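You operate a simulated robot arm through the tools that you are given. There is no shell and no other tool. Be economical: measure what you need, move in short steps, check, and stop when the job is done.

You run a simulated two-armed robot. Do the job below in one go: nothing can be reset, and whatever is moved stays where it is left.

TASK
Fetch the blue paper roll and stand it on the shelf under the short trials table. Then take the tin marked wax and put it on the shelf of the steel bench. Then turn the black knob marked pop hold to HOLD. Then put the bottle marked soap on the upper deck of the rail trolley away on the shelf marked cleaning. Then push the pull-out shelf of far bench shut. Do these in the order given. Set down upright: blue paper roll, tin marked wax, bottle marked soap. The pull-out shelf of far bench goes toward x +0.0, y +1.0, z +0.0 (a direction in the base frame), to its stop.

The check looks at the end state, three seconds after you hand in, the way a careful person would. Anything else that was tipped, shoved, dropped, spilled or broken makes it a failure.

THE ROBOT
Two 7-joint arms with two-finger parallel grippers on one trunk, on a base that drives. Base frame: it is fixed to the floor where the robot stands at the start and does not move with it; the origin is under the middle of the robot, x ahead of it, y to its left, z up. Lengths are in mm, angles in rad, forces in N, time in s.
The left shoulder is at the start at [50, 168, 982], the right one opposite. With the tool pointing down near the work surface each hand reaches from about 100 to 360 mm from the robot's upright axis, wherever it stands, measured 20 degrees to its own side. Places, roughly: black knob marked pop hold [-100, 2600, 900]; blue paper roll (8x8x16 cm) [500, 100, 200]; bottle marked soap [-8250, -1500, 1000]; pull-out shelf of far bench [-2300, 2300, 900]; shelf marked cleaning [600, -200, 200]; shelf of the steel bench [100, -1800, 300]; shelf under the short trials table [-100, 2700, 300]. Payload 1.57 kg a hand.
The tool frame of a hand sits at the grasp point between the pads (the TCP): z along the fingers, y along the line on which they close. The tips reach 30 mm beyond it. Largest opening 80 mm; finger width 17, thickness 12; the body of the gripper, 40 by 82 mm, starts 80 mm behind the TCP.
Orientation is that of the tool frame in the base frame, as a unit quaternion [x, y, z, w]. With the fingers straight down and closing along the base's y, the tool's x points along the base's -x, its y along +y and its z along -z.

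THE INTERFACE
- The arms move only by the tool nudge_tool. It takes "left_targets", "right_targets" or both (then of equal length, played together; a hand with none holds still); each is a list of rows, each a list of 7 numbers: the turn, a rotation vector about the base's x, y, z in units of 8 degrees (1.0 is 8 degrees), then the shift along the base's x, y, z in units of 25 mm (1.0 is 25 mm), then the gripper command, from -1 (shut) to 1 (fully open), values between in proportion. In form: [[ax, ay, az, tx, ty, tz, gripper], ...]. A call has 1 to 12 rows; each row shifts and turns the commanded pose from where the row before left it. A call with a number of a shift or a turn outside -1 to 1 is refused whole. Each row takes 0.2 s and may step no farther than 50 mm and 0.15 rad from the row before; otherwise, or with a gripper value out of range, the whole call is refused. Where a pose cannot be reached the arm comes as near as it can. A force on the tool above 40 N (or 10 N above the force at the start of the call, whichever is more), or a blocked arm, ends the call early, and 0.2 s more pass. Each finger travels about 45 mm/s and halts on what it meets, pressing with about 43 N; the grip force reading is that of the motor and also rises with nothing between the fingers. The clock runs only during rows and for 0.2 s after the last one: add rows that do not move to give the fingers time. It gives the time, the measured TCP pose, the force on the tool (base axes), the opening and the grip force at its end, in the units of the frame above (readings bear some noise), with the torque about the TCP (base axes, N m) and any sound that the robot's microphone picked up.
- Cameras (640 x 400 px; columns grow to the right, rows downward): "scene" is now at [131.5, -10.8, 1205.8]; the picture's right is [-0.11, -0.99, 0.00], its down [-0.45, 0.05, -0.89] and it looks along [0.89, -0.10, -0.45] (base axes); focal length 214 px, centre (320, 200). "left" rides on the left gripper at [72, 7, -122] in its tool frame; the picture's right is [-0.09, 1.00, 0.00], its down [-0.84, -0.08, -0.54] and it looks along [-0.54, -0.05, 0.84] (tool axes); focal length 238 px, centre (320, 200). "right" rides on the right gripper at [72, -7, -122] in its tool frame; the picture's right is [0.09, 1.00, 0.00], its down [-0.84, 0.08, -0.54] and it looks along [-0.54, 0.05, 0.84] (tool axes); focal length 238 px, centre (320, 200). There is no depth. A picture from a camera that has moved, and an enlarged one, comes with that camera's place and axes in the base frame and with its lens.
- grab_frame(camera): a new picture of that camera. It takes no simulated time.
- move_column(by): slides the trunk up (or, below 0, down) by that many mm; the arms and the scene camera ride with it, the base frame stays. It gives what a move gives, with no picture.
- roll_base(legs): drives the robot by 1 to 6 legs, each [ahead, left, turn to the left] in mm, mm and rad, along the robot's own axes; the way and the turn of a leg run together, so that a leg with both is an arc; at most 1500 mm and 3.142 rad a leg. The arms and the cameras ride along, it lands a little off, and it stops where it bumps. It gives what a move gives.
- aim_head(pan, tilt): turns the head with the scene camera to pan (to the left, within 1.396 rad either way) and tilt (down, from -0.506 to 1.204), counted from straight ahead of the robot. It gives what a move gives.
- zoom(camera, box): a new picture of the part [left, top, right, bottom] of that camera's present view, enlarged. It takes no simulated time.
- sign_off(): hands the job in; it is judged then, once.

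Go step by step. Nothing tells you exact positions but the pictures and the camera data: compare them with the known pose of the tool, close in by small moves and look again before you grip or let go. The budget is 165 turns and 122 pictures, counting those below and the enlarged ones. Unless the task says otherwise, let go and move clear before handing in.

The tools are called after "Emit:" by a JSON object that holds its "api" and its "payload". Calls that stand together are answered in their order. nudge_tool: Moves the arms, as the interface text tells. Its arguments: {"type":"object","properties":{"left_targets":{"type":"array","items":{"type":"array","items":{"type":"number"}}},"right_targets":{"type":"array","items":{"type":"array","items":{"type":"number"}}}},"required":[]} The other tools are called the same way: move_column (by) slides the trunk up or down; roll_base (legs) drives the base; aim_head (pan, tilt) turns the head that bears the scene camera; grab_frame (camera) takes a picture; zoom (camera, box) takes an enlarged picture of a part of a camera's view; sign_off () hands the job in.

At the start:

```text
time_s: 0.0
left_tool_pos: [331.6, 105.4, 1189.5]
left_ee_rot: [0.0, 1.0, -0.001, 0.0]
left_force: [0.3, -0.7, 0.0]
left_moment: [-0.01, -0.03, 0.01]
left_opening: 79.9
left_grip_force: 0.2
right_tool_pos: [298.0, -179.7, 1174.0]
right_ee_rot: [0.001, 1.0, 0.001, 0.001]
right_force: [0.6, 0.0, -0.3]
right_moment: [-0.01, 0.02, 0.02]
right_opening: 79.9
right_grip_force: 0.0
trunk travel left (down, up): [-150.0, 292.0]
robot x, y, heading: [-3.0, 0.3, -0.0]
head pan, tilt: [-0.113, 0.468]
```

scene: 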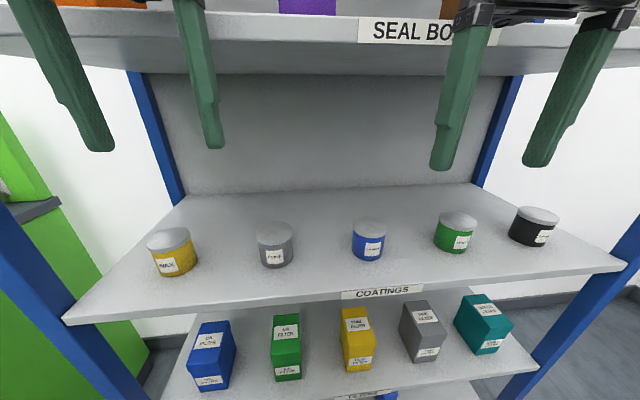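
right: 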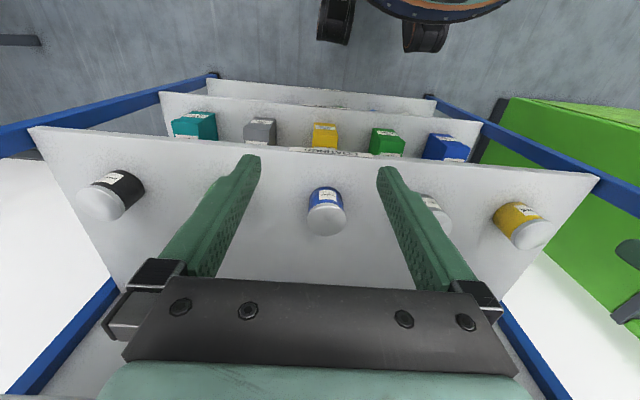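
left: 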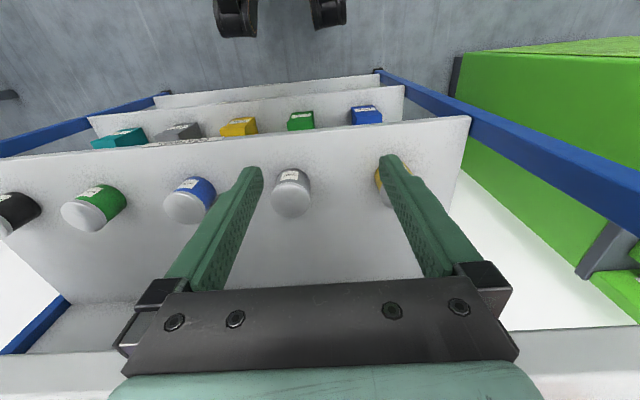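

I see a rack ahead with shelves: seal boxes on top, coatings tins (wax is the yellow one at left), filters, and something lower. I'll look lower and around first.

Emit:
{"api": "aim_head", "payload": {"pan": 0.0, "tilt": 1.1}}

Emit:
{"api": "grab_frame", "payload": {"camera": "scene"}}

```text
time_s: 1.0
left_tool_pos: [332.1, 105.0, 1190.2]
left_ee_rot: [0.0, 1.0, -0.001, 0.001]
left_force: [0.1, 0.7, 0.3]
left_moment: [0.02, -0.02, -0.03]
left_opening: 79.9
left_grip_force: 0.1
right_tool_pos: [297.6, -179.4, 1174.5]
right_ee_rot: [-0.001, 1.0, 0.001, 0.0]
right_force: [-0.8, 0.2, -0.7]
right_moment: [0.01, 0.03, 0.01]
right_opening: 80.1
right_grip_force: 0.0
trunk travel left (down, up): [-150.0, 292.0]
robot x, y, heading: [2.1, 2.8, -0.002]
head pan, tilt: [0.0, 1.1]
```

```text
118 pictures are left
camera scene: at [103.7, -0.4, 1155.3], right [0.0, -1.0, 0.0], down [-0.89, 0.0, -0.45], along [0.45, 0.0, -0.89], focal length 214 px, centre (320, 200)
```

scene: 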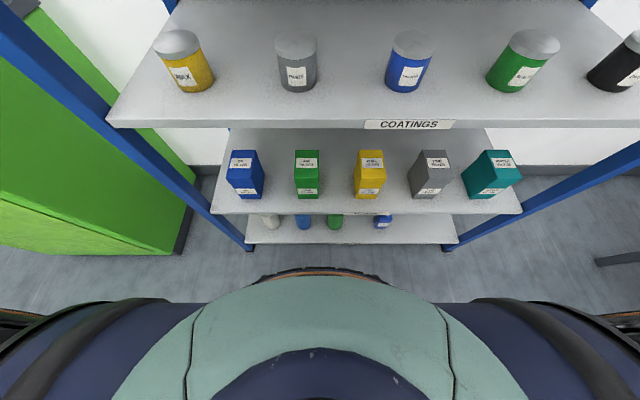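

The bottom shelf carries rolls and bottles. I look left and right before moving.

Emit:
{"api": "aim_head", "payload": {"pan": 1.39, "tilt": 0.4}}

Emit:
{"api": "grab_frame", "payload": {"camera": "scene"}}

Emit:
{"api": "aim_head", "payload": {"pan": -1.39, "tilt": 0.4}}

Emit:
{"api": "grab_frame", "payload": {"camera": "scene"}}

```text
time_s: 2.5
left_tool_pos: [331.9, 106.0, 1190.6]
left_ee_rot: [0.001, 1.0, -0.001, 0.0]
left_force: [-0.5, 0.5, -0.3]
left_moment: [0.03, -0.02, -0.01]
left_opening: 79.9
left_grip_force: 0.1
right_tool_pos: [297.9, -180.1, 1174.5]
right_ee_rot: [0.0, 1.0, 0.001, 0.0]
right_force: [0.1, 0.2, 1.0]
right_moment: [-0.01, 0.0, -0.01]
right_opening: 80.0
right_grip_force: 0.0
trunk travel left (down, up): [-150.0, 292.0]
robot x, y, heading: [2.1, 2.7, -0.002]
head pan, tilt: [1.389, 0.4]
```

```text
117 pictures are left
camera scene: at [57.3, 90.7, 1212.0], right [0.98, -0.18, 0.0], down [-0.07, -0.38, -0.92], along [0.17, 0.91, -0.39], focal length 214 px, centre (320, 200)
```

scene: 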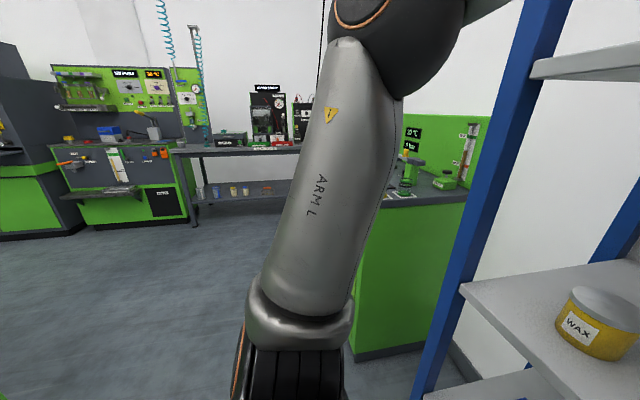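

```text
time_s: 5.0
left_tool_pos: [331.9, 105.5, 1191.1]
left_ee_rot: [-0.001, 1.0, -0.001, 0.001]
left_force: [-0.3, 0.0, -0.1]
left_moment: [0.07, 0.01, 0.01]
left_opening: 79.8
left_grip_force: 0.1
right_tool_pos: [297.3, -179.8, 1173.4]
right_ee_rot: [0.0, 1.0, 0.001, 0.0]
right_force: [0.0, 0.0, -0.1]
right_moment: [-0.02, -0.01, 0.0]
right_opening: 80.1
right_grip_force: 0.1
trunk travel left (down, up): [-150.0, 292.0]
robot x, y, heading: [-1.2, -0.3, 0.004]
head pan, tilt: [-1.389, 0.4]
```

```text
116 pictures are left
camera scene: at [61.9, -90.5, 1211.9], right [-0.97, -0.23, 0.0], down [-0.09, 0.38, -0.92], along [0.21, -0.9, -0.39], focal length 214 px, centre (320, 200)
```

scene: 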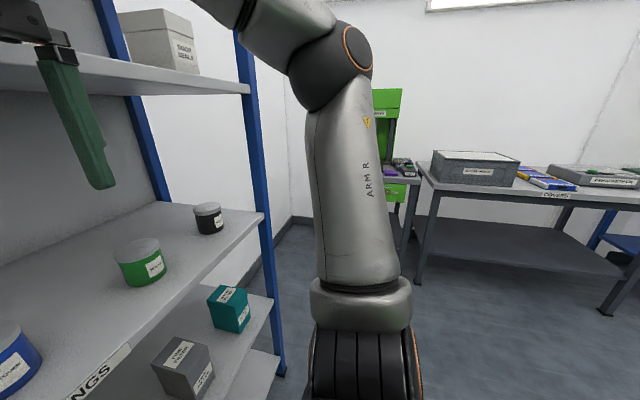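

Open floor on both sides; the steel bench is on the right and the trials tables on the left. I'll back up and look at the rack's bottom shelf.

Emit:
{"api": "roll_base", "payload": {"legs": [[-500, 0, 0]]}}

Emit:
{"api": "move_column", "payload": {"by": -150}}

Emit:
{"api": "aim_head", "payload": {"pan": 0.0, "tilt": 0.7}}

Emit:
{"api": "grab_frame", "payload": {"camera": "scene"}}

```text
time_s: 8.0
left_tool_pos: [-176.6, 105.3, 1190.2]
left_ee_rot: [-0.001, 1.0, 0.0, 0.001]
left_force: [-0.9, 0.2, 0.1]
left_moment: [0.0, 0.01, 0.02]
left_opening: 79.7
left_grip_force: 0.1
right_tool_pos: [-209.8, -179.2, 1174.4]
right_ee_rot: [-0.001, 1.0, 0.001, 0.0]
right_force: [-0.4, 0.0, -0.3]
right_moment: [0.03, -0.02, 0.01]
right_opening: 79.8
right_grip_force: 0.1
trunk travel left (down, up): [-150.0, 292.0]
robot x, y, heading: [-506.4, 1.7, -0.0]
head pan, tilt: [-1.389, 0.4]
```

```text
time_s: 9.7
left_tool_pos: [-176.1, 105.8, 1039.1]
left_ee_rot: [-0.003, 1.0, -0.001, 0.001]
left_force: [-0.1, -0.2, -0.7]
left_moment: [0.01, 0.0, 0.02]
left_opening: 80.1
left_grip_force: 0.0
right_tool_pos: [-210.2, -179.7, 1023.8]
right_ee_rot: [-0.002, 1.0, 0.001, 0.0]
right_force: [0.2, 0.6, 0.2]
right_moment: [0.01, -0.04, 0.01]
right_opening: 80.0
right_grip_force: 0.2
trunk travel left (down, up): [0.0, 442.0]
robot x, y, heading: [-504.0, -2.7, 0.004]
head pan, tilt: [-1.389, 0.4]
```

```text
time_s: 11.3
left_tool_pos: [-176.8, 106.0, 1040.0]
left_ee_rot: [-0.002, 1.0, 0.0, 0.001]
left_force: [-0.5, -0.2, 0.3]
left_moment: [-0.03, -0.02, 0.01]
left_opening: 80.3
left_grip_force: 0.1
right_tool_pos: [-210.5, -179.8, 1024.6]
right_ee_rot: [-0.002, 1.0, 0.001, 0.0]
right_force: [0.0, -0.6, -0.4]
right_moment: [0.0, -0.02, -0.04]
right_opening: 80.2
right_grip_force: 0.0
trunk travel left (down, up): [0.0, 442.0]
robot x, y, heading: [-506.6, -0.7, 0.002]
head pan, tilt: [0.0, 0.7]
```

```text
115 pictures are left
camera scene: at [-382.3, -1.0, 1035.2], right [0.0, -1.0, 0.0], down [-0.64, 0.0, -0.77], along [0.77, 0.0, -0.64], focal length 214 px, centre (320, 200)
```

scene: 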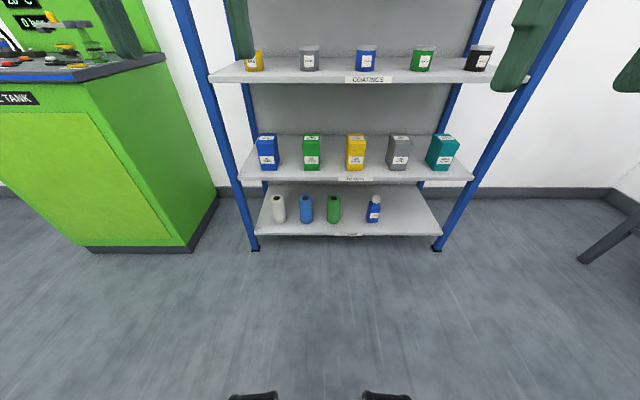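

Emit:
{"api": "zoom", "payload": {"camera": "scene", "box": [220, 120, 480, 260]}}

```text
2.46 times, centred on (350, 190) of scene
camera zoom: at [-382.3, -1.0, 1035.2], right [0.0, -1.0, 0.0], down [-0.64, 0.0, -0.77], along [0.77, 0.0, -0.64], focal length 528 px, centre (246, 225)
```

zoom: 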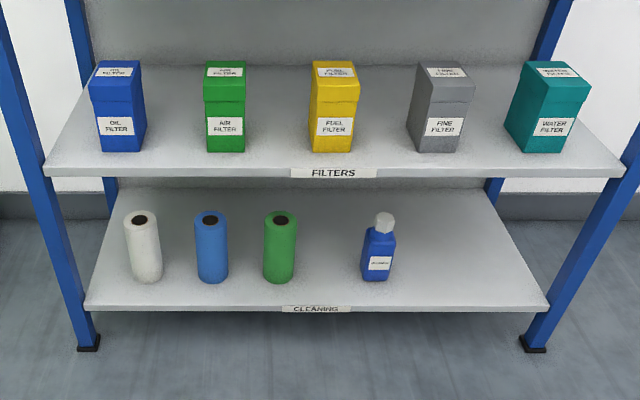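

The blue roll stands second from left on the bottom ("cleaning") shelf at about [520, 80], shelf surface ~130 high. I'll fold the left hand down to a 45° forward slant while in open space.

Emit:
{"api": "nudge_tool", "payload": {"left_targets": [[0, -0.47, 0, 0, 0.3, -1, 1], [0, -0.47, 0, 0, 0.3, -1, 1], [0, -0.47, 0, 0, 0.3, -1, 1], [0, -0.47, 0, 0, 0.3, -1, 1], [0, -0.47, 0, 0, 0.3, -1, 1], [0, -0.47, 0, 0, 0.3, -1, 1], [0, -0.47, 0, 0, 0.3, -1, 1], [0, -0.47, 0, 0, 0.3, -1, 1], [0, -0.47, 0, 0, 0, -1, 1], [0, -0.47, 0, 0, 0, -1, 1], [0, -0.47, 0, 0, 0, -1, 1], [0, -0.47, 0, 0, 0, -1, 1]]}}

Emit:
{"api": "nudge_tool", "payload": {"left_targets": [[0, 0, 0, 0, 0, -1, 1], [0, 0, 0, 0, 0, -1, 1], [0, 0, 0, 0, 0, -1, 1], [0, 0, 0, 0, 0, -1, 1], [0, 0, 0, 0, 0, -1, 1], [0, 0, 0, 0, 0, -1, 1], [0, 0, 0, 0, 0, -1, 1], [0, 0, 0, 0, 0, -1, 1], [0, 0, 0, 0, 0, -1, 1], [0, 0, 0, 0, 0, -1, 1], [0, 0, 0, 0, 0, -1, 1], [0, 0, 0, 0, 0, -1, 1]]}}

Emit:
{"api": "grab_frame", "payload": {"camera": "scene"}}

```text
time_s: 13.9
left_tool_pos: [-129.2, 143.1, 768.4]
left_ee_rot: [-0.002, 0.923, -0.001, 0.384]
left_force: [-0.1, -1.4, 0.2]
left_moment: [0.02, -0.02, 0.0]
left_opening: 80.0
left_grip_force: 0.1
left hand out of reach, approached as far as the arm can: row 10, 11, 12
right_tool_pos: [-209.7, -178.9, 1024.2]
right_ee_rot: [-0.002, 1.0, 0.001, 0.001]
right_force: [0.0, -0.2, -0.3]
right_moment: [0.01, -0.01, -0.03]
right_opening: 80.0
right_grip_force: 0.1
trunk travel left (down, up): [0.0, 442.0]
robot x, y, heading: [-507.1, -1.3, -0.0]
head pan, tilt: [0.0, 0.7]
```

```text
time_s: 16.5
left_tool_pos: [-112.2, 132.2, 474.7]
left_ee_rot: [-0.003, 0.924, 0.001, 0.383]
left_force: [-1.2, -0.5, -0.1]
left_moment: [0.03, 0.0, 0.03]
left_opening: 79.8
left_grip_force: 0.0
left hand out of reach, approached as far as the arm can: row 1, 2, 3, 12
right_tool_pos: [-209.3, -179.0, 1024.8]
right_ee_rot: [-0.002, 1.0, 0.0, -0.001]
right_force: [-0.6, 0.4, -0.2]
right_moment: [0.02, 0.02, -0.02]
right_opening: 79.9
right_grip_force: 0.1
trunk travel left (down, up): [0.0, 442.0]
robot x, y, heading: [-509.9, -4.4, 0.0]
head pan, tilt: [0.0, 0.7]
```

```text
113 pictures are left
camera scene: at [-382.3, -0.9, 1035.2], right [0.0, -1.0, 0.0], down [-0.64, 0.0, -0.76], along [0.76, 0.0, -0.64], focal length 214 px, centre (320, 200)
```

scene: 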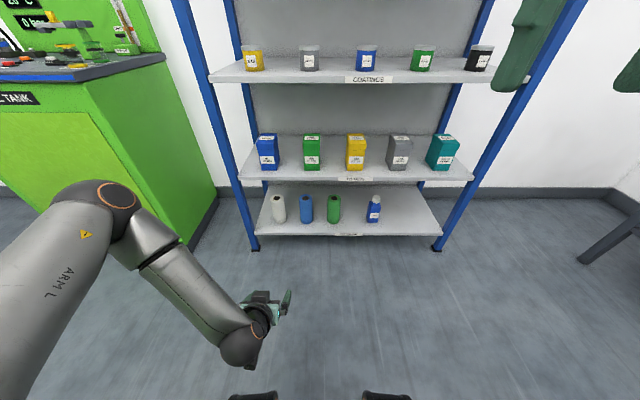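

The arm follows; I continue down slowly to test the low reach.

Emit:
{"api": "nudge_tool", "payload": {"left_targets": [[0, 0, 0, 0, 0, -1, 1], [0, 0, 0, 0, 0, -1, 1], [0, 0, 0, 0, 0, -1, 1], [0, 0, 0, 0, 0, -1, 1], [0, 0, 0, 0, 0, -1, 1], [0, 0, 0, 0, 0, -1, 1], [0, 0, 0, 0, 0, -1, 1]]}}

Emit:
{"api": "grab_frame", "payload": {"camera": "left"}}

```text
time_s: 17.6
left_tool_pos: [-100.2, 87.6, 393.2]
left_ee_rot: [0.002, 0.924, 0.006, 0.383]
left_force: [-2.9, 6.1, 24.2]
left_moment: [-0.25, 3.4, -0.96]
left_opening: 79.9
left_grip_force: 0.1
left hand out of reach, approached as far as the arm can: row 1, 2, 3, 4, 5
right_tool_pos: [-209.9, -178.8, 1024.9]
right_ee_rot: [-0.002, 1.0, 0.001, 0.0]
right_force: [-0.2, -0.4, -0.2]
right_moment: [0.01, 0.04, 0.03]
right_opening: 80.2
right_grip_force: 0.1
trunk travel left (down, up): [0.0, 442.0]
robot x, y, heading: [-509.7, -0.6, 0.004]
head pan, tilt: [0.0, 0.7]
stopped in row 5 (left hand): the force on the tool passed its limit at 100 N (the readings are from after the stop); the commanded pose is now the measured one
```

```text
112 pictures are left
camera left: at [-237.4, 94.0, 430.6], right [0.07, 0.99, 0.08], down [0.21, -0.09, 0.97], along [0.98, -0.05, -0.21], focal length 238 px, centre (320, 200)
```

left: 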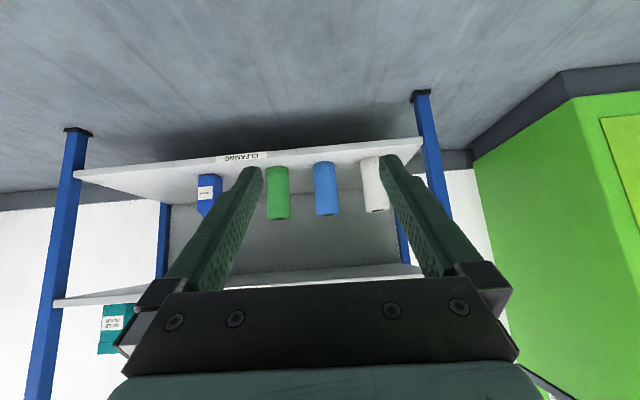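

The hand is too close to its own base there; I raise slightly, extend forward, then descend.

Emit:
{"api": "nudge_tool", "payload": {"left_targets": [[0, 0, 0, 1, 1, 1, 1], [0, 0, 0, 1, 1, 0, 1], [0, 0, 0, 1, 1, 0, 1], [0, 0, 0, 1, 0, 0, 1], [0, 0, 0, 0, 0, -1, 1], [0, 0, 0, 0, 0, -1, 1], [0, 0, 0, 0, 0, -1, 1]]}}

Emit:
{"api": "grab_frame", "payload": {"camera": "scene"}}

```text
time_s: 19.2
left_tool_pos: [-1.8, 141.4, 388.4]
left_ee_rot: [0.002, 0.927, 0.01, 0.374]
left_force: [0.8, -0.7, 0.6]
left_moment: [0.01, -0.02, -0.02]
left_opening: 79.6
left_grip_force: 0.0
left hand out of reach, approached as far as the arm can: row 2, 3, 6, 7
right_tool_pos: [-208.7, -179.9, 1024.2]
right_ee_rot: [-0.002, 1.0, 0.001, -0.001]
right_force: [0.4, 0.8, -1.0]
right_moment: [0.02, -0.02, 0.03]
right_opening: 80.1
right_grip_force: 0.1
trunk travel left (down, up): [0.0, 442.0]
robot x, y, heading: [-506.4, -1.5, 0.003]
head pan, tilt: [0.0, 0.7]
```

```text
111 pictures are left
camera scene: at [-382.2, -0.9, 1035.2], right [0.0, -1.0, 0.0], down [-0.64, 0.0, -0.76], along [0.76, 0.0, -0.64], focal length 214 px, centre (320, 200)
```

scene: 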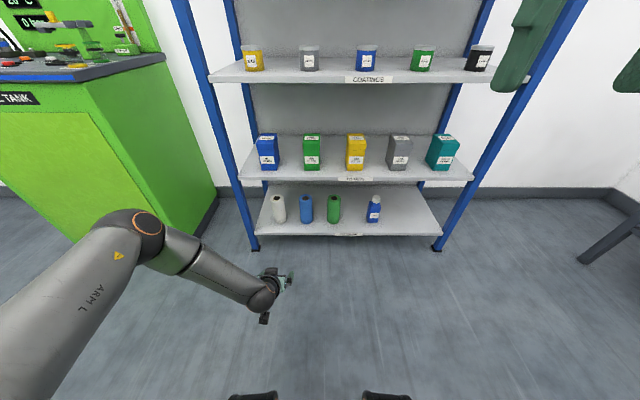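

The descent stalled near z 390; I test whether it continues with small moves down and a slightly steeper tool.

Emit:
{"api": "nudge_tool", "payload": {"left_targets": [[0, 0, 0, 0, 0, -1, 1], [0, 0, 0, 0, 0, -1, 1], [0, 0, 0, 0, 0, -1, 1], [0, 0, 0, 0, 0, -1, 1]]}}

Emit:
{"api": "nudge_tool", "payload": {"left_targets": [[0, 0.9, 0, 0, 0, 0, 1], [0, 0.9, 0, 0, 0, 0, 1], [0, 0, 0, 0, 0, 0, 1]]}}

```text
time_s: 20.2
left_tool_pos: [-1.0, 141.4, 389.9]
left_ee_rot: [0.001, 0.927, 0.01, 0.374]
left_force: [-0.3, -0.3, 0.5]
left_moment: [-0.02, -0.04, -0.02]
left_opening: 79.8
left_grip_force: 0.1
left hand out of reach, approached as far as the arm can: row 1, 2, 3, 4
right_tool_pos: [-208.2, -178.3, 1024.7]
right_ee_rot: [-0.002, 1.0, 0.001, 0.0]
right_force: [-0.3, 0.5, 0.0]
right_moment: [-0.02, 0.0, 0.02]
right_opening: 80.0
right_grip_force: 0.1
trunk travel left (down, up): [0.0, 442.0]
robot x, y, heading: [-504.9, -1.2, -0.002]
head pan, tilt: [0.0, 0.7]
```

```text
time_s: 21.0
left_tool_pos: [0.1, 140.9, 389.7]
left_ee_rot: [0.002, 0.965, 0.004, 0.263]
left_force: [-0.9, 0.1, 0.1]
left_moment: [0.0, -0.01, 0.01]
left_opening: 80.1
left_grip_force: 0.2
right_tool_pos: [-210.0, -179.1, 1024.3]
right_ee_rot: [-0.001, 1.0, 0.0, 0.0]
right_force: [0.4, -0.3, -0.2]
right_moment: [0.0, 0.02, -0.02]
right_opening: 79.9
right_grip_force: 0.2
trunk travel left (down, up): [0.0, 442.0]
robot x, y, heading: [-505.4, 0.8, 0.0]
head pan, tilt: [0.0, 0.7]
```

Now tilted ~30° from vertical and reachable. I try descending from here.

Emit:
{"api": "nudge_tool", "payload": {"left_targets": [[0, 0, 0, 0, 0, -1, 1], [0, 0, 0, 0, 0, -1, 1], [0, 0, 0, 0, 0, -1, 1], [0, 0, 0, 0, 0, -1, 1], [0, 0, 0, 0, 0, -1, 1]]}}

Emit:
{"api": "grab_frame", "payload": {"camera": "scene"}}

```text
time_s: 22.2
left_tool_pos: [-0.5, 139.3, 264.2]
left_ee_rot: [0.003, 0.965, 0.005, 0.263]
left_force: [0.9, 0.6, 0.5]
left_moment: [0.03, 0.02, 0.02]
left_opening: 79.9
left_grip_force: 0.0
right_tool_pos: [-209.7, -179.2, 1023.7]
right_ee_rot: [-0.002, 1.0, 0.0, 0.0]
right_force: [-0.3, 0.0, -0.2]
right_moment: [-0.01, 0.01, -0.03]
right_opening: 79.9
right_grip_force: 0.0
trunk travel left (down, up): [0.0, 442.0]
robot x, y, heading: [-506.0, -2.1, -0.0]
head pan, tilt: [0.0, 0.7]
```

```text
110 pictures are left
camera scene: at [-382.2, -0.9, 1035.3], right [0.0, -1.0, 0.0], down [-0.64, 0.0, -0.76], along [0.76, 0.0, -0.64], focal length 214 px, centre (320, 200)
```

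scene: 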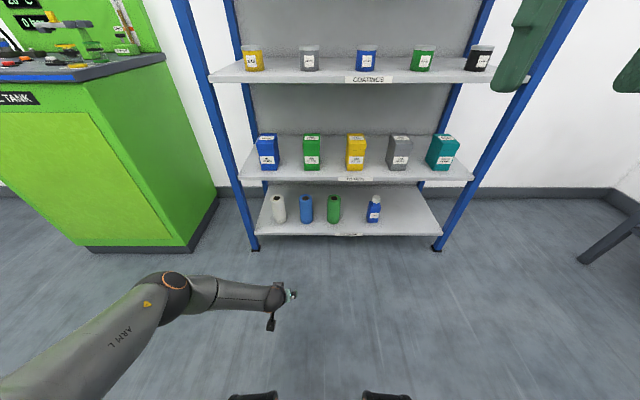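

Good, z 264 reached. Now try tilting back toward 45–50° at this height, extending a bit.

Emit:
{"api": "nudge_tool", "payload": {"left_targets": [[0, -0.9, 0, 0, 0, 0, 1], [0, -0.9, 0, 0, 0, 0, 1], [0, -0.6, 0, 0, 0, 0, 1], [0, 0, 0, 0, 0, 0, 1]]}}

```text
time_s: 23.2
left_tool_pos: [-1.1, 133.6, 267.9]
left_ee_rot: [0.0, 0.941, 0.009, 0.338]
left_force: [0.0, 0.1, 0.2]
left_moment: [-0.02, 0.01, -0.01]
left_opening: 80.4
left_grip_force: 0.0
left hand out of reach, approached as far as the arm can: row 2, 3
right_tool_pos: [-209.6, -179.1, 1024.2]
right_ee_rot: [-0.002, 1.0, 0.001, 0.0]
right_force: [-0.8, -0.3, -0.6]
right_moment: [-0.04, -0.01, -0.01]
right_opening: 79.8
right_grip_force: 0.1
trunk travel left (down, up): [0.0, 442.0]
robot x, y, heading: [-507.7, -0.7, 0.002]
head pan, tilt: [0.0, 0.7]
```

Emit:
{"api": "nudge_tool", "payload": {"left_targets": [[0, 0, 0, 1, 0, 0, 1], [0, 0, 0, 1, 0, 0, 1], [0, 0, 0, 1, 0, 0, 1], [0, -0.9, 0, 0, 0, 0, 1], [0, -0.9, 0, 0, 0, 0, 1], [0, 0, 0, 0, 0, 0, 1]]}}

Emit:
{"api": "grab_frame", "payload": {"camera": "scene"}}

```text
time_s: 24.8
left_tool_pos: [121.1, 173.7, 309.2]
left_ee_rot: [-0.015, 0.882, 0.048, 0.469]
left_force: [0.3, 0.1, -0.1]
left_moment: [0.01, -0.03, 0.01]
left_opening: 80.1
left_grip_force: 0.0
left hand out of reach, approached as far as the arm can: row 5
right_tool_pos: [-209.4, -179.4, 1023.9]
right_ee_rot: [-0.002, 1.0, 0.001, 0.0]
right_force: [0.5, 0.1, 0.0]
right_moment: [0.01, -0.01, 0.0]
right_opening: 80.0
right_grip_force: 0.1
trunk travel left (down, up): [0.0, 442.0]
robot x, y, heading: [-511.2, -0.8, 0.006]
head pan, tilt: [0.0, 0.7]
stopped in row 6 (left hand): the arm was blocked; the commanded pose is now the measured one
```

```text
109 pictures are left
camera scene: at [-382.2, -0.9, 1035.2], right [0.0, -1.0, 0.0], down [-0.64, 0.0, -0.76], along [0.76, 0.0, -0.64], focal length 214 px, centre (320, 200)
```

scene: 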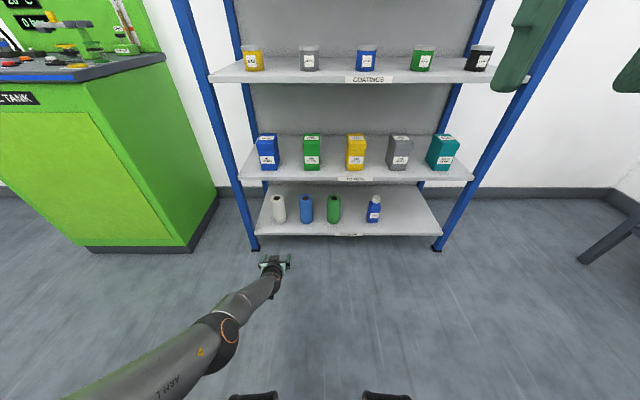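

The arm now reaches out straight at ~56° slant, which is useful. Settle a bit lower and fix the small roll error.

Emit:
{"api": "nudge_tool", "payload": {"left_targets": [[0, 0, 0, -1, 0, -0.5, 1], [0, 0, 0, -1, 0, -1, 1], [0, 0.3, 0, 0, 0, -1, 1], [0, 0, 0, 0, 0, 0, 1]]}}

Emit:
{"api": "grab_frame", "payload": {"camera": "left"}}

```text
time_s: 26.0
left_tool_pos: [122.8, 181.8, 313.5]
left_ee_rot: [-0.021, 0.875, 0.064, 0.479]
left_force: [0.7, 0.6, 0.3]
left_moment: [-0.02, -0.01, 0.0]
left_opening: 80.2
left_grip_force: 0.0
left hand out of reach, approached as far as the arm can: row 1, 2, 3
right_tool_pos: [-208.5, -179.6, 1022.8]
right_ee_rot: [-0.002, 1.0, 0.001, 0.0]
right_force: [-0.2, 0.1, 0.3]
right_moment: [-0.01, -0.02, 0.01]
right_opening: 79.9
right_grip_force: 0.1
trunk travel left (down, up): [0.0, 442.0]
robot x, y, heading: [-508.0, -1.5, 0.002]
head pan, tilt: [0.0, 0.7]
stopped in row 4 (left hand): the arm was blocked; the commanded pose is now the measured one
```

```text
108 pictures are left
camera left: at [-17.5, 174.4, 319.5], right [-0.05, 0.98, 0.17], down [0.01, -0.17, 0.99], along [1.0, 0.05, 0.0], focal length 238 px, centre (320, 200)
```

left: 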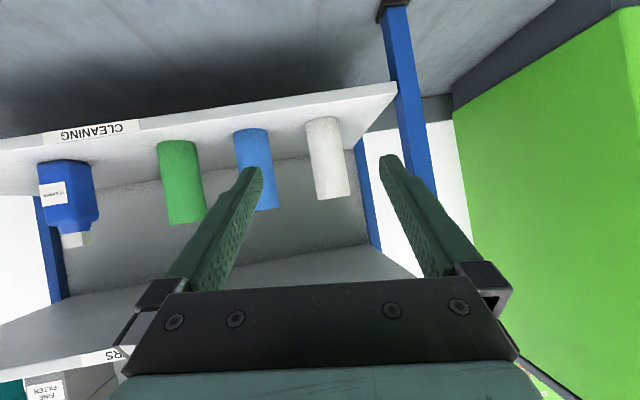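

This view gives the roll: centre ≈ [500, 86], radius ~36, z 158–318, shelf top ≈158. The arm is at a singular limit; back it off along with tilt back to ~45°.

Emit:
{"api": "nudge_tool", "payload": {"left_targets": [[0, 0.5, 0, -1, -0.3, 0, 1], [0, 0.5, 0, -1, -0.3, 0, 1], [0, 0.5, 0, -1, -0.3, 0, 1], [0, 0, 0, -1, -0.3, 0, 1], [0, 0, 0, 0, 0, 0, 1]]}}

Emit:
{"api": "grab_frame", "payload": {"camera": "scene"}}

```text
time_s: 27.2
left_tool_pos: [20.4, 147.4, 311.4]
left_ee_rot: [-0.015, 0.921, 0.064, 0.384]
left_force: [0.2, 0.4, -0.7]
left_moment: [-0.02, 0.04, 0.03]
left_opening: 80.2
left_grip_force: 0.1
left hand out of reach, approached as far as the arm can: row 1
right_tool_pos: [-209.2, -179.6, 1024.4]
right_ee_rot: [-0.002, 1.0, 0.001, 0.0]
right_force: [-0.1, 0.8, 0.4]
right_moment: [0.0, -0.01, 0.02]
right_opening: 79.9
right_grip_force: 0.1
trunk travel left (down, up): [0.0, 442.0]
robot x, y, heading: [-509.6, 1.1, 0.004]
head pan, tilt: [0.0, 0.7]
```

```text
107 pictures are left
camera scene: at [-382.2, -0.9, 1035.2], right [0.0, -1.0, 0.0], down [-0.64, 0.0, -0.76], along [0.76, 0.0, -0.64], focal length 214 px, centre (320, 200)
```

scene: 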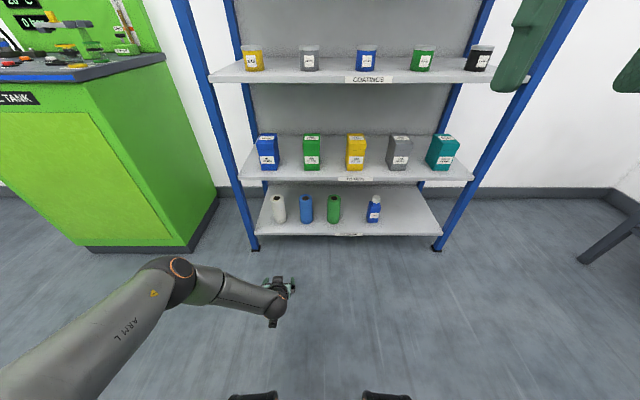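

Arm is well placed. I correct the small twist, lower slightly, then shift the base to line up with the roll.

Emit:
{"api": "nudge_tool", "payload": {"left_targets": [[-0.77, 0, -0.55, 0, 0, 0, 1], [0, 0, 0, -0.4, 0, -0.5, 1], [0, 0, 0, -0.4, 0, -0.5, 1], [0, 0, 0, 0, 0, 0, 1]]}}

Emit:
{"api": "roll_base", "payload": {"legs": [[350, -55, 0]]}}

Emit:
{"api": "grab_frame", "payload": {"camera": "left"}}

Emit:
{"api": "grab_frame", "payload": {"camera": "scene"}}

```text
time_s: 28.2
left_tool_pos: [8.5, 137.1, 289.2]
left_ee_rot: [-0.01, 0.925, 0.039, 0.378]
left_force: [-0.5, 0.2, -0.3]
left_moment: [0.04, 0.02, 0.02]
left_opening: 79.9
left_grip_force: 0.1
left hand out of reach, approached as far as the arm can: row 1, 3
right_tool_pos: [-209.9, -178.3, 1024.3]
right_ee_rot: [-0.002, 1.0, 0.001, 0.001]
right_force: [0.4, 0.4, 0.3]
right_moment: [-0.04, 0.02, -0.02]
right_opening: 80.1
right_grip_force: 0.0
trunk travel left (down, up): [0.0, 442.0]
robot x, y, heading: [-505.9, -1.2, 0.009]
head pan, tilt: [0.0, 0.7]
```

```text
time_s: 30.5
left_tool_pos: [362.7, 85.2, 289.1]
left_ee_rot: [-0.011, 0.925, 0.039, 0.378]
left_force: [-0.4, 0.4, 0.6]
left_moment: [-0.01, -0.03, 0.0]
left_opening: 79.9
left_grip_force: 0.0
right_tool_pos: [144.0, -230.8, 1024.1]
right_ee_rot: [-0.002, 1.0, 0.001, 0.0]
right_force: [0.6, 0.7, -0.4]
right_moment: [0.01, 0.04, 0.0]
right_opening: 79.8
right_grip_force: 0.1
trunk travel left (down, up): [0.0, 442.0]
robot x, y, heading: [-153.1, -49.9, 0.011]
head pan, tilt: [0.0, 0.7]
```

```text
106 pictures are left
camera left: at [225.8, 84.1, 327.6], right [0.02, 0.99, 0.13], down [0.22, -0.13, 0.97], along [0.97, 0.01, -0.22], focal length 238 px, centre (320, 200)
```

left: 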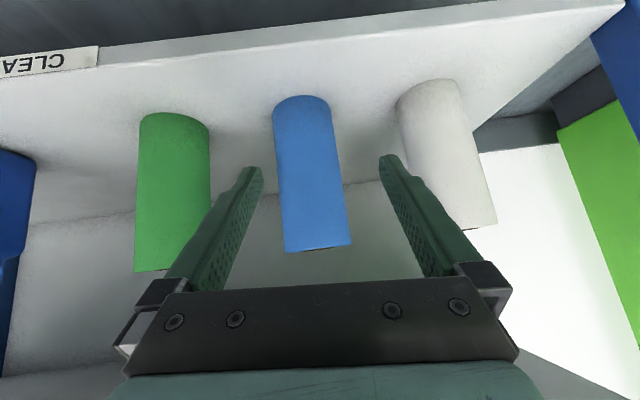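

```text
105 pictures are left
camera scene: at [-28.8, -53.0, 1035.2], right [0.01, -1.0, 0.0], down [-0.64, 0.0, -0.77], along [0.76, 0.0, -0.64], focal length 214 px, centre (320, 200)
```

scene: 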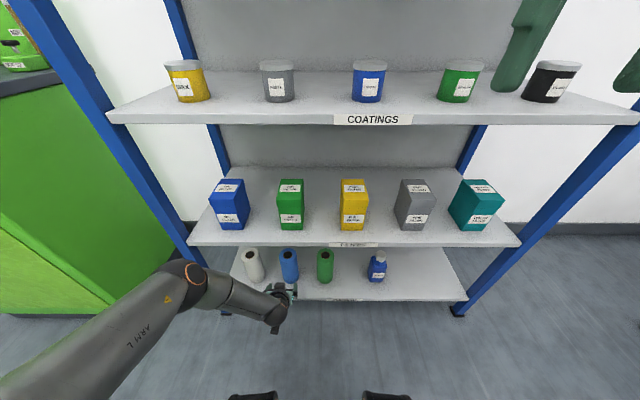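

Roll centre ≈ [498, 81]; TCP is aligned to within a few mm but twisted ~7°. I try to remove the twist before going in.

Emit:
{"api": "nudge_tool", "payload": {"left_targets": [[-0.46, 0, -0.36, 0.5, 0.4, 0, 1], [0, 0, 0, 0.5, 0, 0, 1], [0, 0, 0, 0, 0, 0, 1]]}}

```text
time_s: 31.3
left_tool_pos: [380.0, 82.9, 295.7]
left_ee_rot: [-0.008, 0.928, 0.025, 0.372]
left_force: [0.4, 0.8, 0.2]
left_moment: [0.01, -0.02, 0.0]
left_opening: 80.0
left_grip_force: 0.0
left hand out of reach, approached as far as the arm can: row 1
right_tool_pos: [144.2, -230.8, 1024.2]
right_ee_rot: [-0.003, 1.0, 0.001, 0.0]
right_force: [-0.9, 0.2, -0.1]
right_moment: [0.0, -0.01, 0.03]
right_opening: 80.1
right_grip_force: 0.1
trunk travel left (down, up): [0.0, 442.0]
robot x, y, heading: [-153.0, -51.4, 0.008]
head pan, tilt: [0.0, 0.7]
```

Emit:
{"api": "nudge_tool", "payload": {"left_targets": [[0, 0, 0, 1, 0.2, 0, 1], [-0.4, 0, -0.25, 0, 0, 0, 1], [0, 0, 0, 0, 0, -0.5, 1], [0, 0, 0, 0, 0, 0, 1]]}}

Emit:
{"api": "grab_frame", "payload": {"camera": "left"}}

```text
time_s: 32.3
left_tool_pos: [401.5, 80.4, 290.2]
left_ee_rot: [-0.002, 0.93, -0.004, 0.367]
left_force: [0.2, -0.2, -0.6]
left_moment: [0.0, 0.0, -0.03]
left_opening: 80.1
left_grip_force: 0.1
left hand out of reach, approached as far as the arm can: row 2, 3
right_tool_pos: [144.3, -232.8, 1023.2]
right_ee_rot: [-0.002, 1.0, 0.001, 0.0]
right_force: [0.0, 0.2, 0.8]
right_moment: [0.02, 0.01, -0.01]
right_opening: 80.0
right_grip_force: 0.1
trunk travel left (down, up): [0.0, 442.0]
robot x, y, heading: [-152.7, -55.1, 0.007]
head pan, tilt: [0.0, 0.7]
```

```text
104 pictures are left
camera left: at [267.0, 87.8, 331.4], right [0.07, 1.0, 0.05], down [0.24, -0.07, 0.97], along [0.97, -0.05, -0.24], focal length 238 px, centre (320, 200)
```

left: 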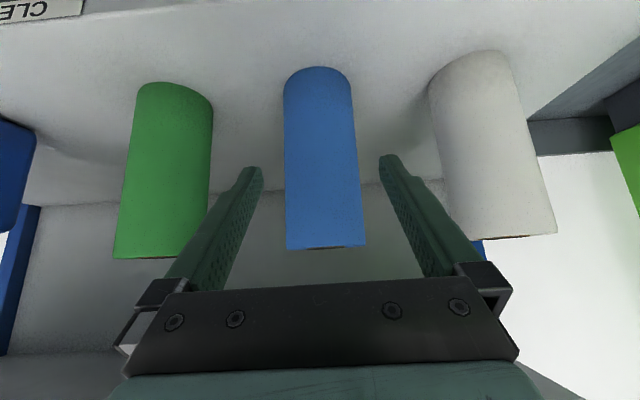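

Aligned and untwisted now: the roll is centred between the fingers. I drive ahead 60 mm and check.

Emit:
{"api": "roll_base", "payload": {"legs": [[62, 0, 0]]}}

Emit:
{"api": "grab_frame", "payload": {"camera": "left"}}

```text
time_s: 33.3
left_tool_pos: [463.5, 80.8, 290.7]
left_ee_rot: [-0.002, 0.929, -0.004, 0.369]
left_force: [0.8, 0.2, 0.0]
left_moment: [-0.01, -0.03, 0.0]
left_opening: 80.1
left_grip_force: 0.1
right_tool_pos: [205.9, -230.6, 1024.0]
right_ee_rot: [-0.002, 1.0, 0.001, -0.001]
right_force: [-0.5, -0.9, 0.0]
right_moment: [-0.01, -0.01, -0.01]
right_opening: 80.1
right_grip_force: 0.0
trunk travel left (down, up): [0.0, 442.0]
robot x, y, heading: [-92.1, -55.7, 0.003]
head pan, tilt: [0.0, 0.7]
```

```text
103 pictures are left
camera left: at [328.0, 88.2, 331.4], right [0.07, 1.0, 0.05], down [0.24, -0.07, 0.97], along [0.97, -0.05, -0.24], focal length 238 px, centre (320, 200)
```

left: 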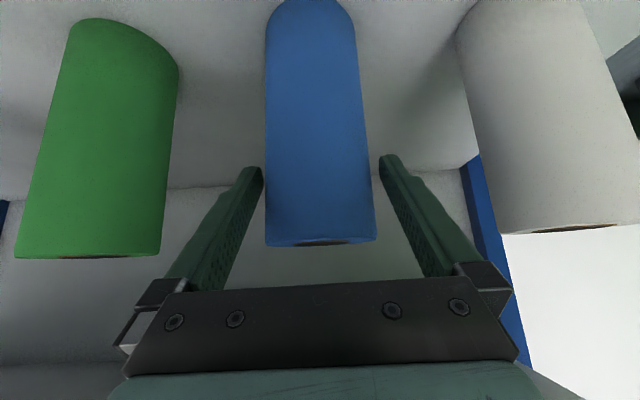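

Emit:
{"api": "roll_base", "payload": {"legs": [[33, 0, 0]]}}

Emit:
{"api": "grab_frame", "payload": {"camera": "left"}}

```text
time_s: 34.1
left_tool_pos: [496.4, 80.8, 289.8]
left_ee_rot: [-0.002, 0.93, -0.005, 0.368]
left_force: [0.4, 0.5, -0.2]
left_moment: [0.02, -0.01, -0.01]
left_opening: 80.1
left_grip_force: 0.1
right_tool_pos: [238.5, -229.5, 1023.3]
right_ee_rot: [-0.003, 1.0, 0.001, 0.0]
right_force: [0.9, -0.7, -0.7]
right_moment: [0.03, 0.01, 0.01]
right_opening: 79.9
right_grip_force: 0.1
trunk travel left (down, up): [0.0, 442.0]
robot x, y, heading: [-62.0, -54.6, 0.006]
head pan, tilt: [0.0, 0.7]
```

```text
102 pictures are left
camera left: at [360.7, 88.5, 331.4], right [0.07, 1.0, 0.05], down [0.24, -0.07, 0.97], along [0.97, -0.05, -0.24], focal length 238 px, centre (320, 200)
```

left: 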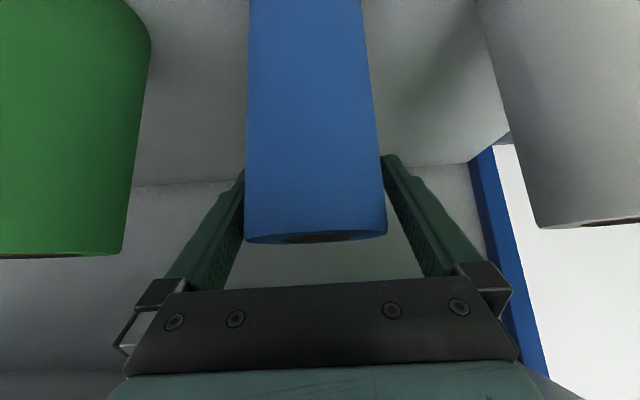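

The fingers straddle the roll. Close.

Emit:
{"api": "nudge_tool", "payload": {"left_targets": [[0, 0, 0, 0, 0, 0, -1], [0, 0, 0, 0, 0, 0, -1], [0, 0, 0, 0, 0, 0, -1], [0, 0, 0, 0, 0, 0, -1]]}}

```text
time_s: 35.1
left_tool_pos: [496.7, 80.3, 290.5]
left_ee_rot: [-0.003, 0.93, -0.005, 0.368]
left_force: [1.1, -0.5, -0.5]
left_moment: [-0.03, 0.0, 0.0]
left_opening: 68.8
left_grip_force: 43.0
right_tool_pos: [238.1, -230.3, 1024.4]
right_ee_rot: [-0.003, 1.0, 0.0, 0.0]
right_force: [-0.8, 0.3, 1.1]
right_moment: [0.0, -0.01, 0.02]
right_opening: 80.2
right_grip_force: 0.0
trunk travel left (down, up): [0.0, 442.0]
robot x, y, heading: [-60.4, -49.1, 0.004]
head pan, tilt: [0.0, 0.7]
```

Gripped (69 mm). Lift with the column and check.

Emit:
{"api": "move_column", "payload": {"by": 30}}

Emit:
{"api": "grab_frame", "payload": {"camera": "left"}}

```text
time_s: 35.9
left_tool_pos: [496.1, 81.0, 320.8]
left_ee_rot: [-0.003, 0.93, -0.004, 0.368]
left_force: [0.3, -0.4, -2.1]
left_moment: [0.02, -0.02, -0.03]
left_opening: 68.9
left_grip_force: 43.3
right_tool_pos: [238.8, -230.0, 1053.9]
right_ee_rot: [-0.003, 1.0, 0.001, 0.0]
right_force: [0.0, -0.3, -0.2]
right_moment: [-0.02, -0.01, 0.03]
right_opening: 79.8
right_grip_force: 0.1
trunk travel left (down, up): [-30.0, 412.0]
robot x, y, heading: [-57.0, -59.8, 0.008]
head pan, tilt: [0.0, 0.7]
```

```text
101 pictures are left
camera left: at [360.7, 88.6, 361.3], right [0.07, 1.0, 0.05], down [0.24, -0.07, 0.97], along [0.97, -0.05, -0.24], focal length 238 px, centre (320, 200)
```

left: 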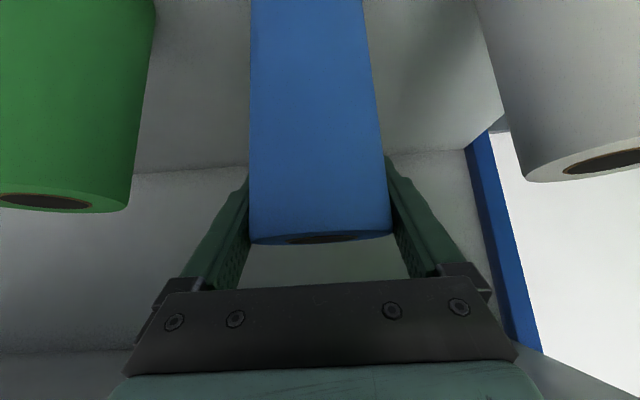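

The roll is held clear of the shelf. Back out, turn left and look toward the trials tables.

Emit:
{"api": "roll_base", "payload": {"legs": [[-500, 0, 0], [0, 0, 1.571]]}}

Emit:
{"api": "aim_head", "payload": {"pan": 0.0, "tilt": 0.35}}

Emit:
{"api": "grab_frame", "payload": {"camera": "scene"}}

```text
time_s: 42.6
left_tool_pos: [-687.7, 502.4, 320.9]
left_ee_rot: [0.659, -0.656, -0.256, -0.263]
left_force: [-0.5, 0.4, -2.5]
left_moment: [0.04, 0.02, 0.03]
left_opening: 68.8
left_grip_force: 43.1
right_tool_pos: [-376.7, 245.6, 1054.1]
right_ee_rot: [0.709, -0.706, -0.001, 0.0]
right_force: [-0.9, 0.9, -0.7]
right_moment: [0.02, -0.02, 0.04]
right_opening: 80.0
right_grip_force: 0.0
trunk travel left (down, up): [-30.0, 412.0]
robot x, y, heading: [-553.4, -53.6, 1.581]
head pan, tilt: [0.0, 0.7]
```

```text
time_s: 43.5
left_tool_pos: [-687.8, 502.6, 320.8]
left_ee_rot: [0.66, -0.655, -0.257, -0.263]
left_force: [0.4, 0.6, -1.7]
left_moment: [0.03, 0.0, -0.01]
left_opening: 68.6
left_grip_force: 43.5
right_tool_pos: [-376.8, 244.1, 1054.8]
right_ee_rot: [0.709, -0.705, 0.001, 0.0]
right_force: [0.0, 0.5, -0.1]
right_moment: [0.01, 0.0, 0.0]
right_opening: 80.0
right_grip_force: 0.0
trunk travel left (down, up): [-30.0, 412.0]
robot x, y, heading: [-554.7, -53.5, 1.574]
head pan, tilt: [0.0, 0.351]
```

```text
100 pictures are left
camera scene: at [-554.1, 79.1, 1096.5], right [1.0, 0.01, 0.0], down [0.0, -0.34, -0.94], along [-0.01, 0.94, -0.34], focal length 214 px, centre (320, 200)
```

scene: 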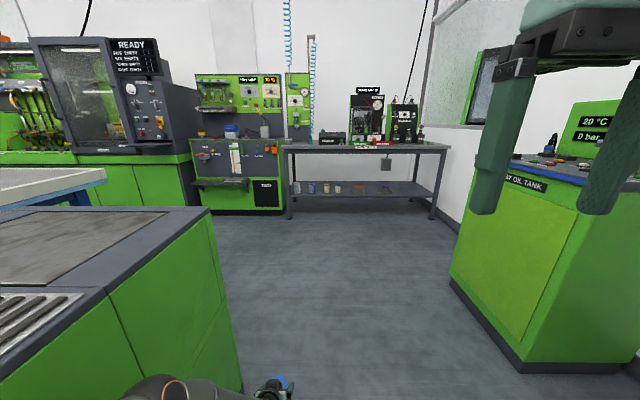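

The short trials table is ahead on the right (x −950..790, front y ≈2460) with a shelf under it. A green cabinet is close on the left, so I'll sidestep right. First zoom on the table.

Emit:
{"api": "zoom", "payload": {"camera": "scene", "box": [270, 80, 460, 230]}}

Emit:
{"api": "roll_base", "payload": {"legs": [[0, -450, 0]]}}

```text
2.67 times, centred on (365, 155) of scene
camera zoom: at [-554.1, 79.1, 1096.5], right [1.0, 0.01, 0.0], down [0.0, -0.34, -0.94], along [-0.01, 0.94, -0.34], focal length 572 px, centre (200, 320)
```

zoom: 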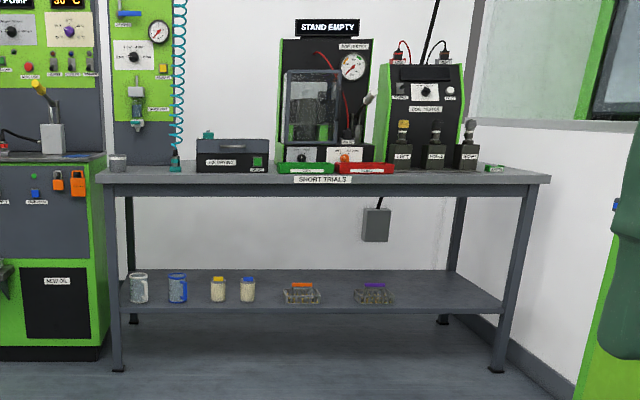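

```text
time_s: 47.9
left_tool_pos: [-241.1, 505.2, 320.1]
left_ee_rot: [0.658, -0.657, -0.256, -0.264]
left_force: [0.3, 0.5, -1.2]
left_moment: [0.01, -0.02, 0.02]
left_opening: 69.0
left_grip_force: 42.3
right_tool_pos: [68.7, 245.1, 1053.3]
right_ee_rot: [0.708, -0.706, -0.001, 0.001]
right_force: [-0.3, -0.5, 0.3]
right_moment: [-0.03, 0.01, 0.0]
right_opening: 79.8
right_grip_force: 0.0
trunk travel left (down, up): [-30.0, 412.0]
robot x, y, heading: [-112.1, -50.4, 1.568]
head pan, tilt: [0.0, 0.351]
```

Free shelf space is right of the purple tray (x≈350–740). Path: straight ahead past the oil tank cabinet, then sidestep right; then measure.

Emit:
{"api": "roll_base", "payload": {"legs": [[1500, 0, 0], [150, 0, 0], [0, -350, 0]]}}

Emit:
{"api": "move_column", "payload": {"by": 200}}

Emit:
{"api": "aim_head", "payload": {"pan": -0.3, "tilt": 0.8}}

Emit:
{"api": "grab_frame", "payload": {"camera": "scene"}}

Emit:
{"api": "grab_frame", "payload": {"camera": "left"}}

```text
time_s: 59.6
left_tool_pos: [86.1, 2180.9, 320.7]
left_ee_rot: [0.659, -0.656, -0.257, -0.264]
left_force: [0.5, -0.8, -1.0]
left_moment: [0.02, -0.02, 0.0]
left_opening: 68.5
left_grip_force: 42.4
right_tool_pos: [398.5, 1924.7, 1053.5]
right_ee_rot: [0.71, -0.704, 0.0, 0.001]
right_force: [0.6, 0.5, -0.1]
right_moment: [0.01, 0.02, -0.01]
right_opening: 80.1
right_grip_force: 0.0
trunk travel left (down, up): [-30.0, 412.0]
robot x, y, heading: [223.3, 1625.9, 1.58]
head pan, tilt: [0.0, 0.351]
```

```text
time_s: 61.8
left_tool_pos: [86.3, 2181.4, 520.1]
left_ee_rot: [0.66, -0.656, -0.257, -0.263]
left_force: [-0.6, 0.0, -1.8]
left_moment: [0.03, -0.02, -0.02]
left_opening: 68.8
left_grip_force: 43.1
right_tool_pos: [398.7, 1924.5, 1252.8]
right_ee_rot: [0.71, -0.704, 0.0, 0.001]
right_force: [-0.6, 0.3, -0.1]
right_moment: [0.0, 0.0, -0.02]
right_opening: 80.2
right_grip_force: 0.0
trunk travel left (down, up): [-230.0, 212.0]
robot x, y, heading: [222.0, 1626.7, 1.582]
head pan, tilt: [0.0, 0.351]
```

```text
time_s: 62.7
left_tool_pos: [85.9, 2181.3, 520.6]
left_ee_rot: [0.66, -0.655, -0.257, -0.263]
left_force: [-0.2, -0.4, -1.9]
left_moment: [0.01, 0.01, 0.03]
left_opening: 69.0
left_grip_force: 43.0
right_tool_pos: [397.2, 1924.7, 1253.7]
right_ee_rot: [0.71, -0.704, -0.001, 0.001]
right_force: [0.8, 0.1, 0.7]
right_moment: [0.01, 0.0, 0.0]
right_opening: 80.0
right_grip_force: 0.1
trunk travel left (down, up): [-230.0, 212.0]
robot x, y, heading: [221.0, 1623.7, 1.578]
head pan, tilt: [-0.3, 0.799]
```

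```text
98 pictures are left
camera scene: at [244.7, 1742.6, 1257.0], right [0.96, -0.29, 0.0], down [-0.21, -0.69, -0.7], along [0.2, 0.67, -0.72], focal length 214 px, centre (320, 200)
```

scene: 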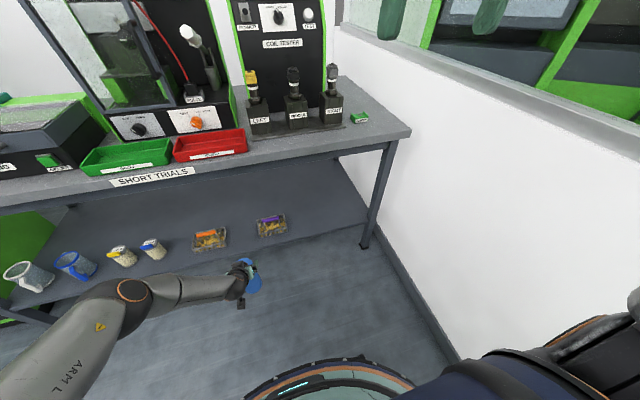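

```text
97 pictures are left
camera left: at [80.5, 2046.4, 561.2], right [-1.0, 0.06, 0.05], down [0.07, 0.24, 0.97], along [0.05, 0.97, -0.24], focal length 238 px, centre (320, 200)
```

left: 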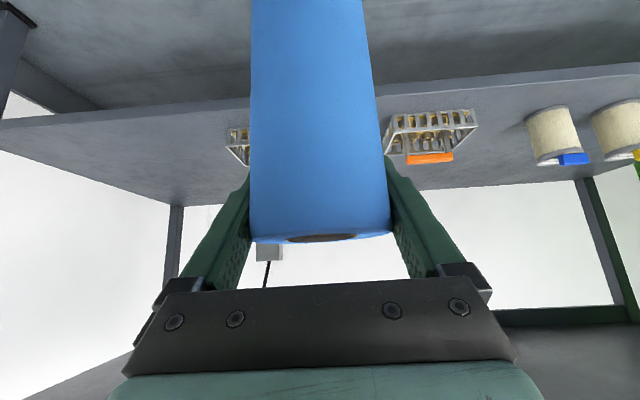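

Shelf: front edge y≈2406, top z≈290; purple tray ends at x≈260. Target for the roll: (370, 2490). Sidestep right, then ahead part way.

Emit:
{"api": "roll_base", "payload": {"legs": [[0, -285, -0.009], [220, 0, 0]]}}

Emit:
{"api": "grab_frame", "payload": {"camera": "left"}}

Emit:
{"api": "grab_frame", "payload": {"camera": "scene"}}

```text
time_s: 65.6
left_tool_pos: [355.8, 2181.6, 519.0]
left_ee_rot: [0.662, -0.654, -0.253, -0.266]
left_force: [0.6, -0.2, -1.3]
left_moment: [0.03, 0.01, -0.01]
left_opening: 68.8
left_grip_force: 43.4
right_tool_pos: [652.5, 1925.8, 1257.2]
right_ee_rot: [0.713, -0.701, 0.01, -0.012]
right_force: [-0.5, -0.7, -0.3]
right_moment: [-0.04, -0.02, -0.02]
right_opening: 79.8
right_grip_force: 0.2
trunk travel left (down, up): [-230.0, 212.0]
robot x, y, heading: [490.4, 1628.1, 1.582]
head pan, tilt: [-0.3, 0.799]
stopped in leg 1: the robot was blocked; the commanded pose is now the measured one
```

```text
96 pictures are left
camera left: at [348.7, 2046.8, 559.8], right [-1.0, 0.06, 0.04], down [0.06, 0.24, 0.97], along [0.05, 0.97, -0.24], focal length 238 px, centre (320, 200)
```

left: 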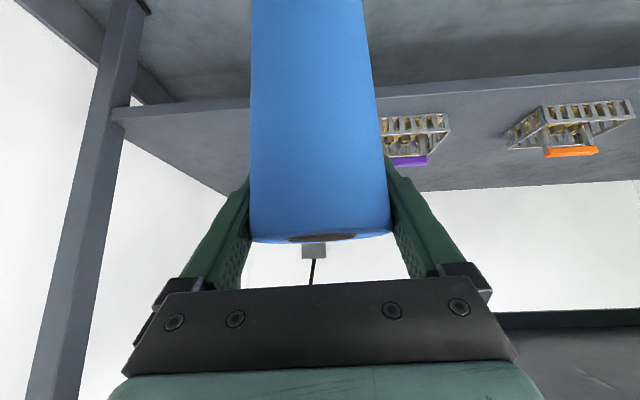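

```text
95 pictures are left
camera scene: at [506.0, 1743.6, 1257.6], right [0.96, -0.29, 0.01], down [-0.2, -0.69, -0.7], along [0.21, 0.67, -0.71], focal length 214 px, centre (320, 200)
```

scene: 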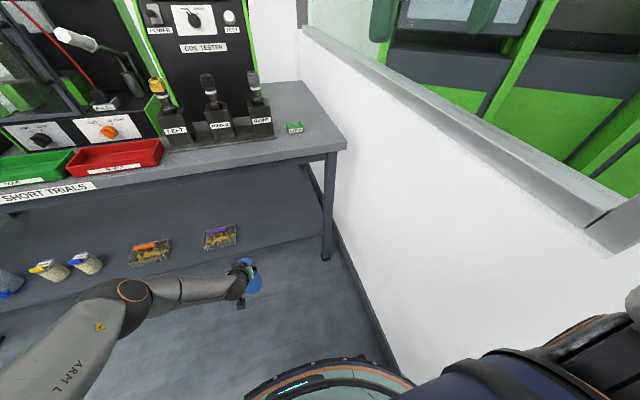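

The right arm touched the wall; I move back left and instead yaw the robot a little to the right so the left hand reaches the free spot right of the purple tray.

Emit:
{"api": "roll_base", "payload": {"legs": [[0, 120, 0], [0, 0, -0.21], [200, 0, 0]]}}

Emit:
{"api": "grab_frame", "payload": {"camera": "left"}}

Emit:
{"api": "grab_frame", "payload": {"camera": "scene"}}

```text
time_s: 69.3
left_tool_pos: [389.6, 2391.2, 520.5]
left_ee_rot: [-0.591, 0.718, 0.229, 0.286]
left_force: [0.0, 0.3, -1.6]
left_moment: [0.05, -0.02, -0.02]
left_opening: 68.8
left_grip_force: 42.9
right_tool_pos: [638.8, 2078.7, 1253.6]
right_ee_rot: [-0.638, 0.77, -0.005, 0.006]
right_force: [0.8, -0.6, -0.1]
right_moment: [0.02, 0.01, -0.03]
right_opening: 80.2
right_grip_force: 0.1
trunk travel left (down, up): [-230.0, 212.0]
robot x, y, heading: [410.3, 1818.4, 1.373]
head pan, tilt: [-0.3, 0.799]
```

```text
94 pictures are left
camera left: at [356.1, 2260.1, 560.7], right [-0.96, 0.26, 0.05], down [0.11, 0.22, 0.97], along [0.24, 0.94, -0.25], focal length 238 px, centre (320, 200)
```

left: 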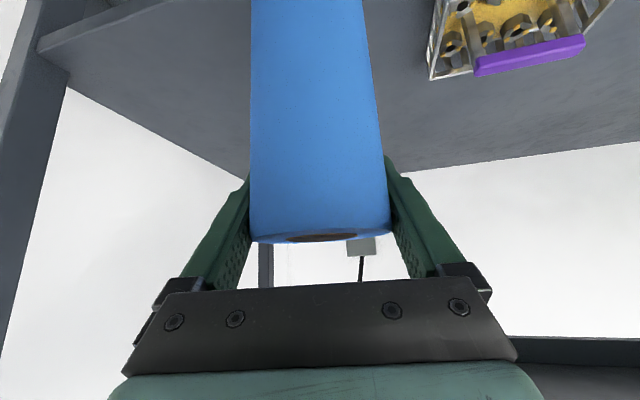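

```text
93 pictures are left
camera scene: at [456.8, 1930.2, 1256.9], right [0.88, -0.47, 0.0], down [-0.34, -0.63, -0.7], along [0.33, 0.61, -0.72], focal length 214 px, centre (320, 200)
```

scene: 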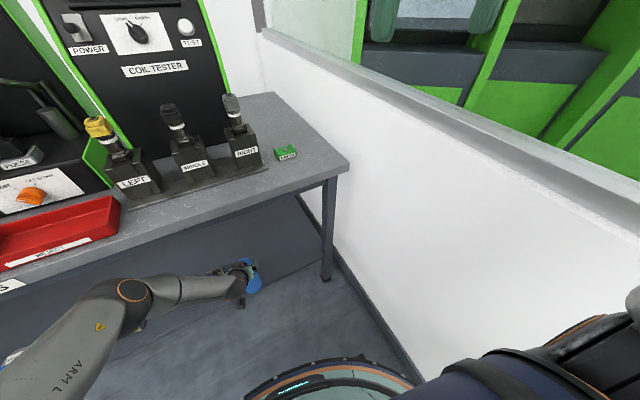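

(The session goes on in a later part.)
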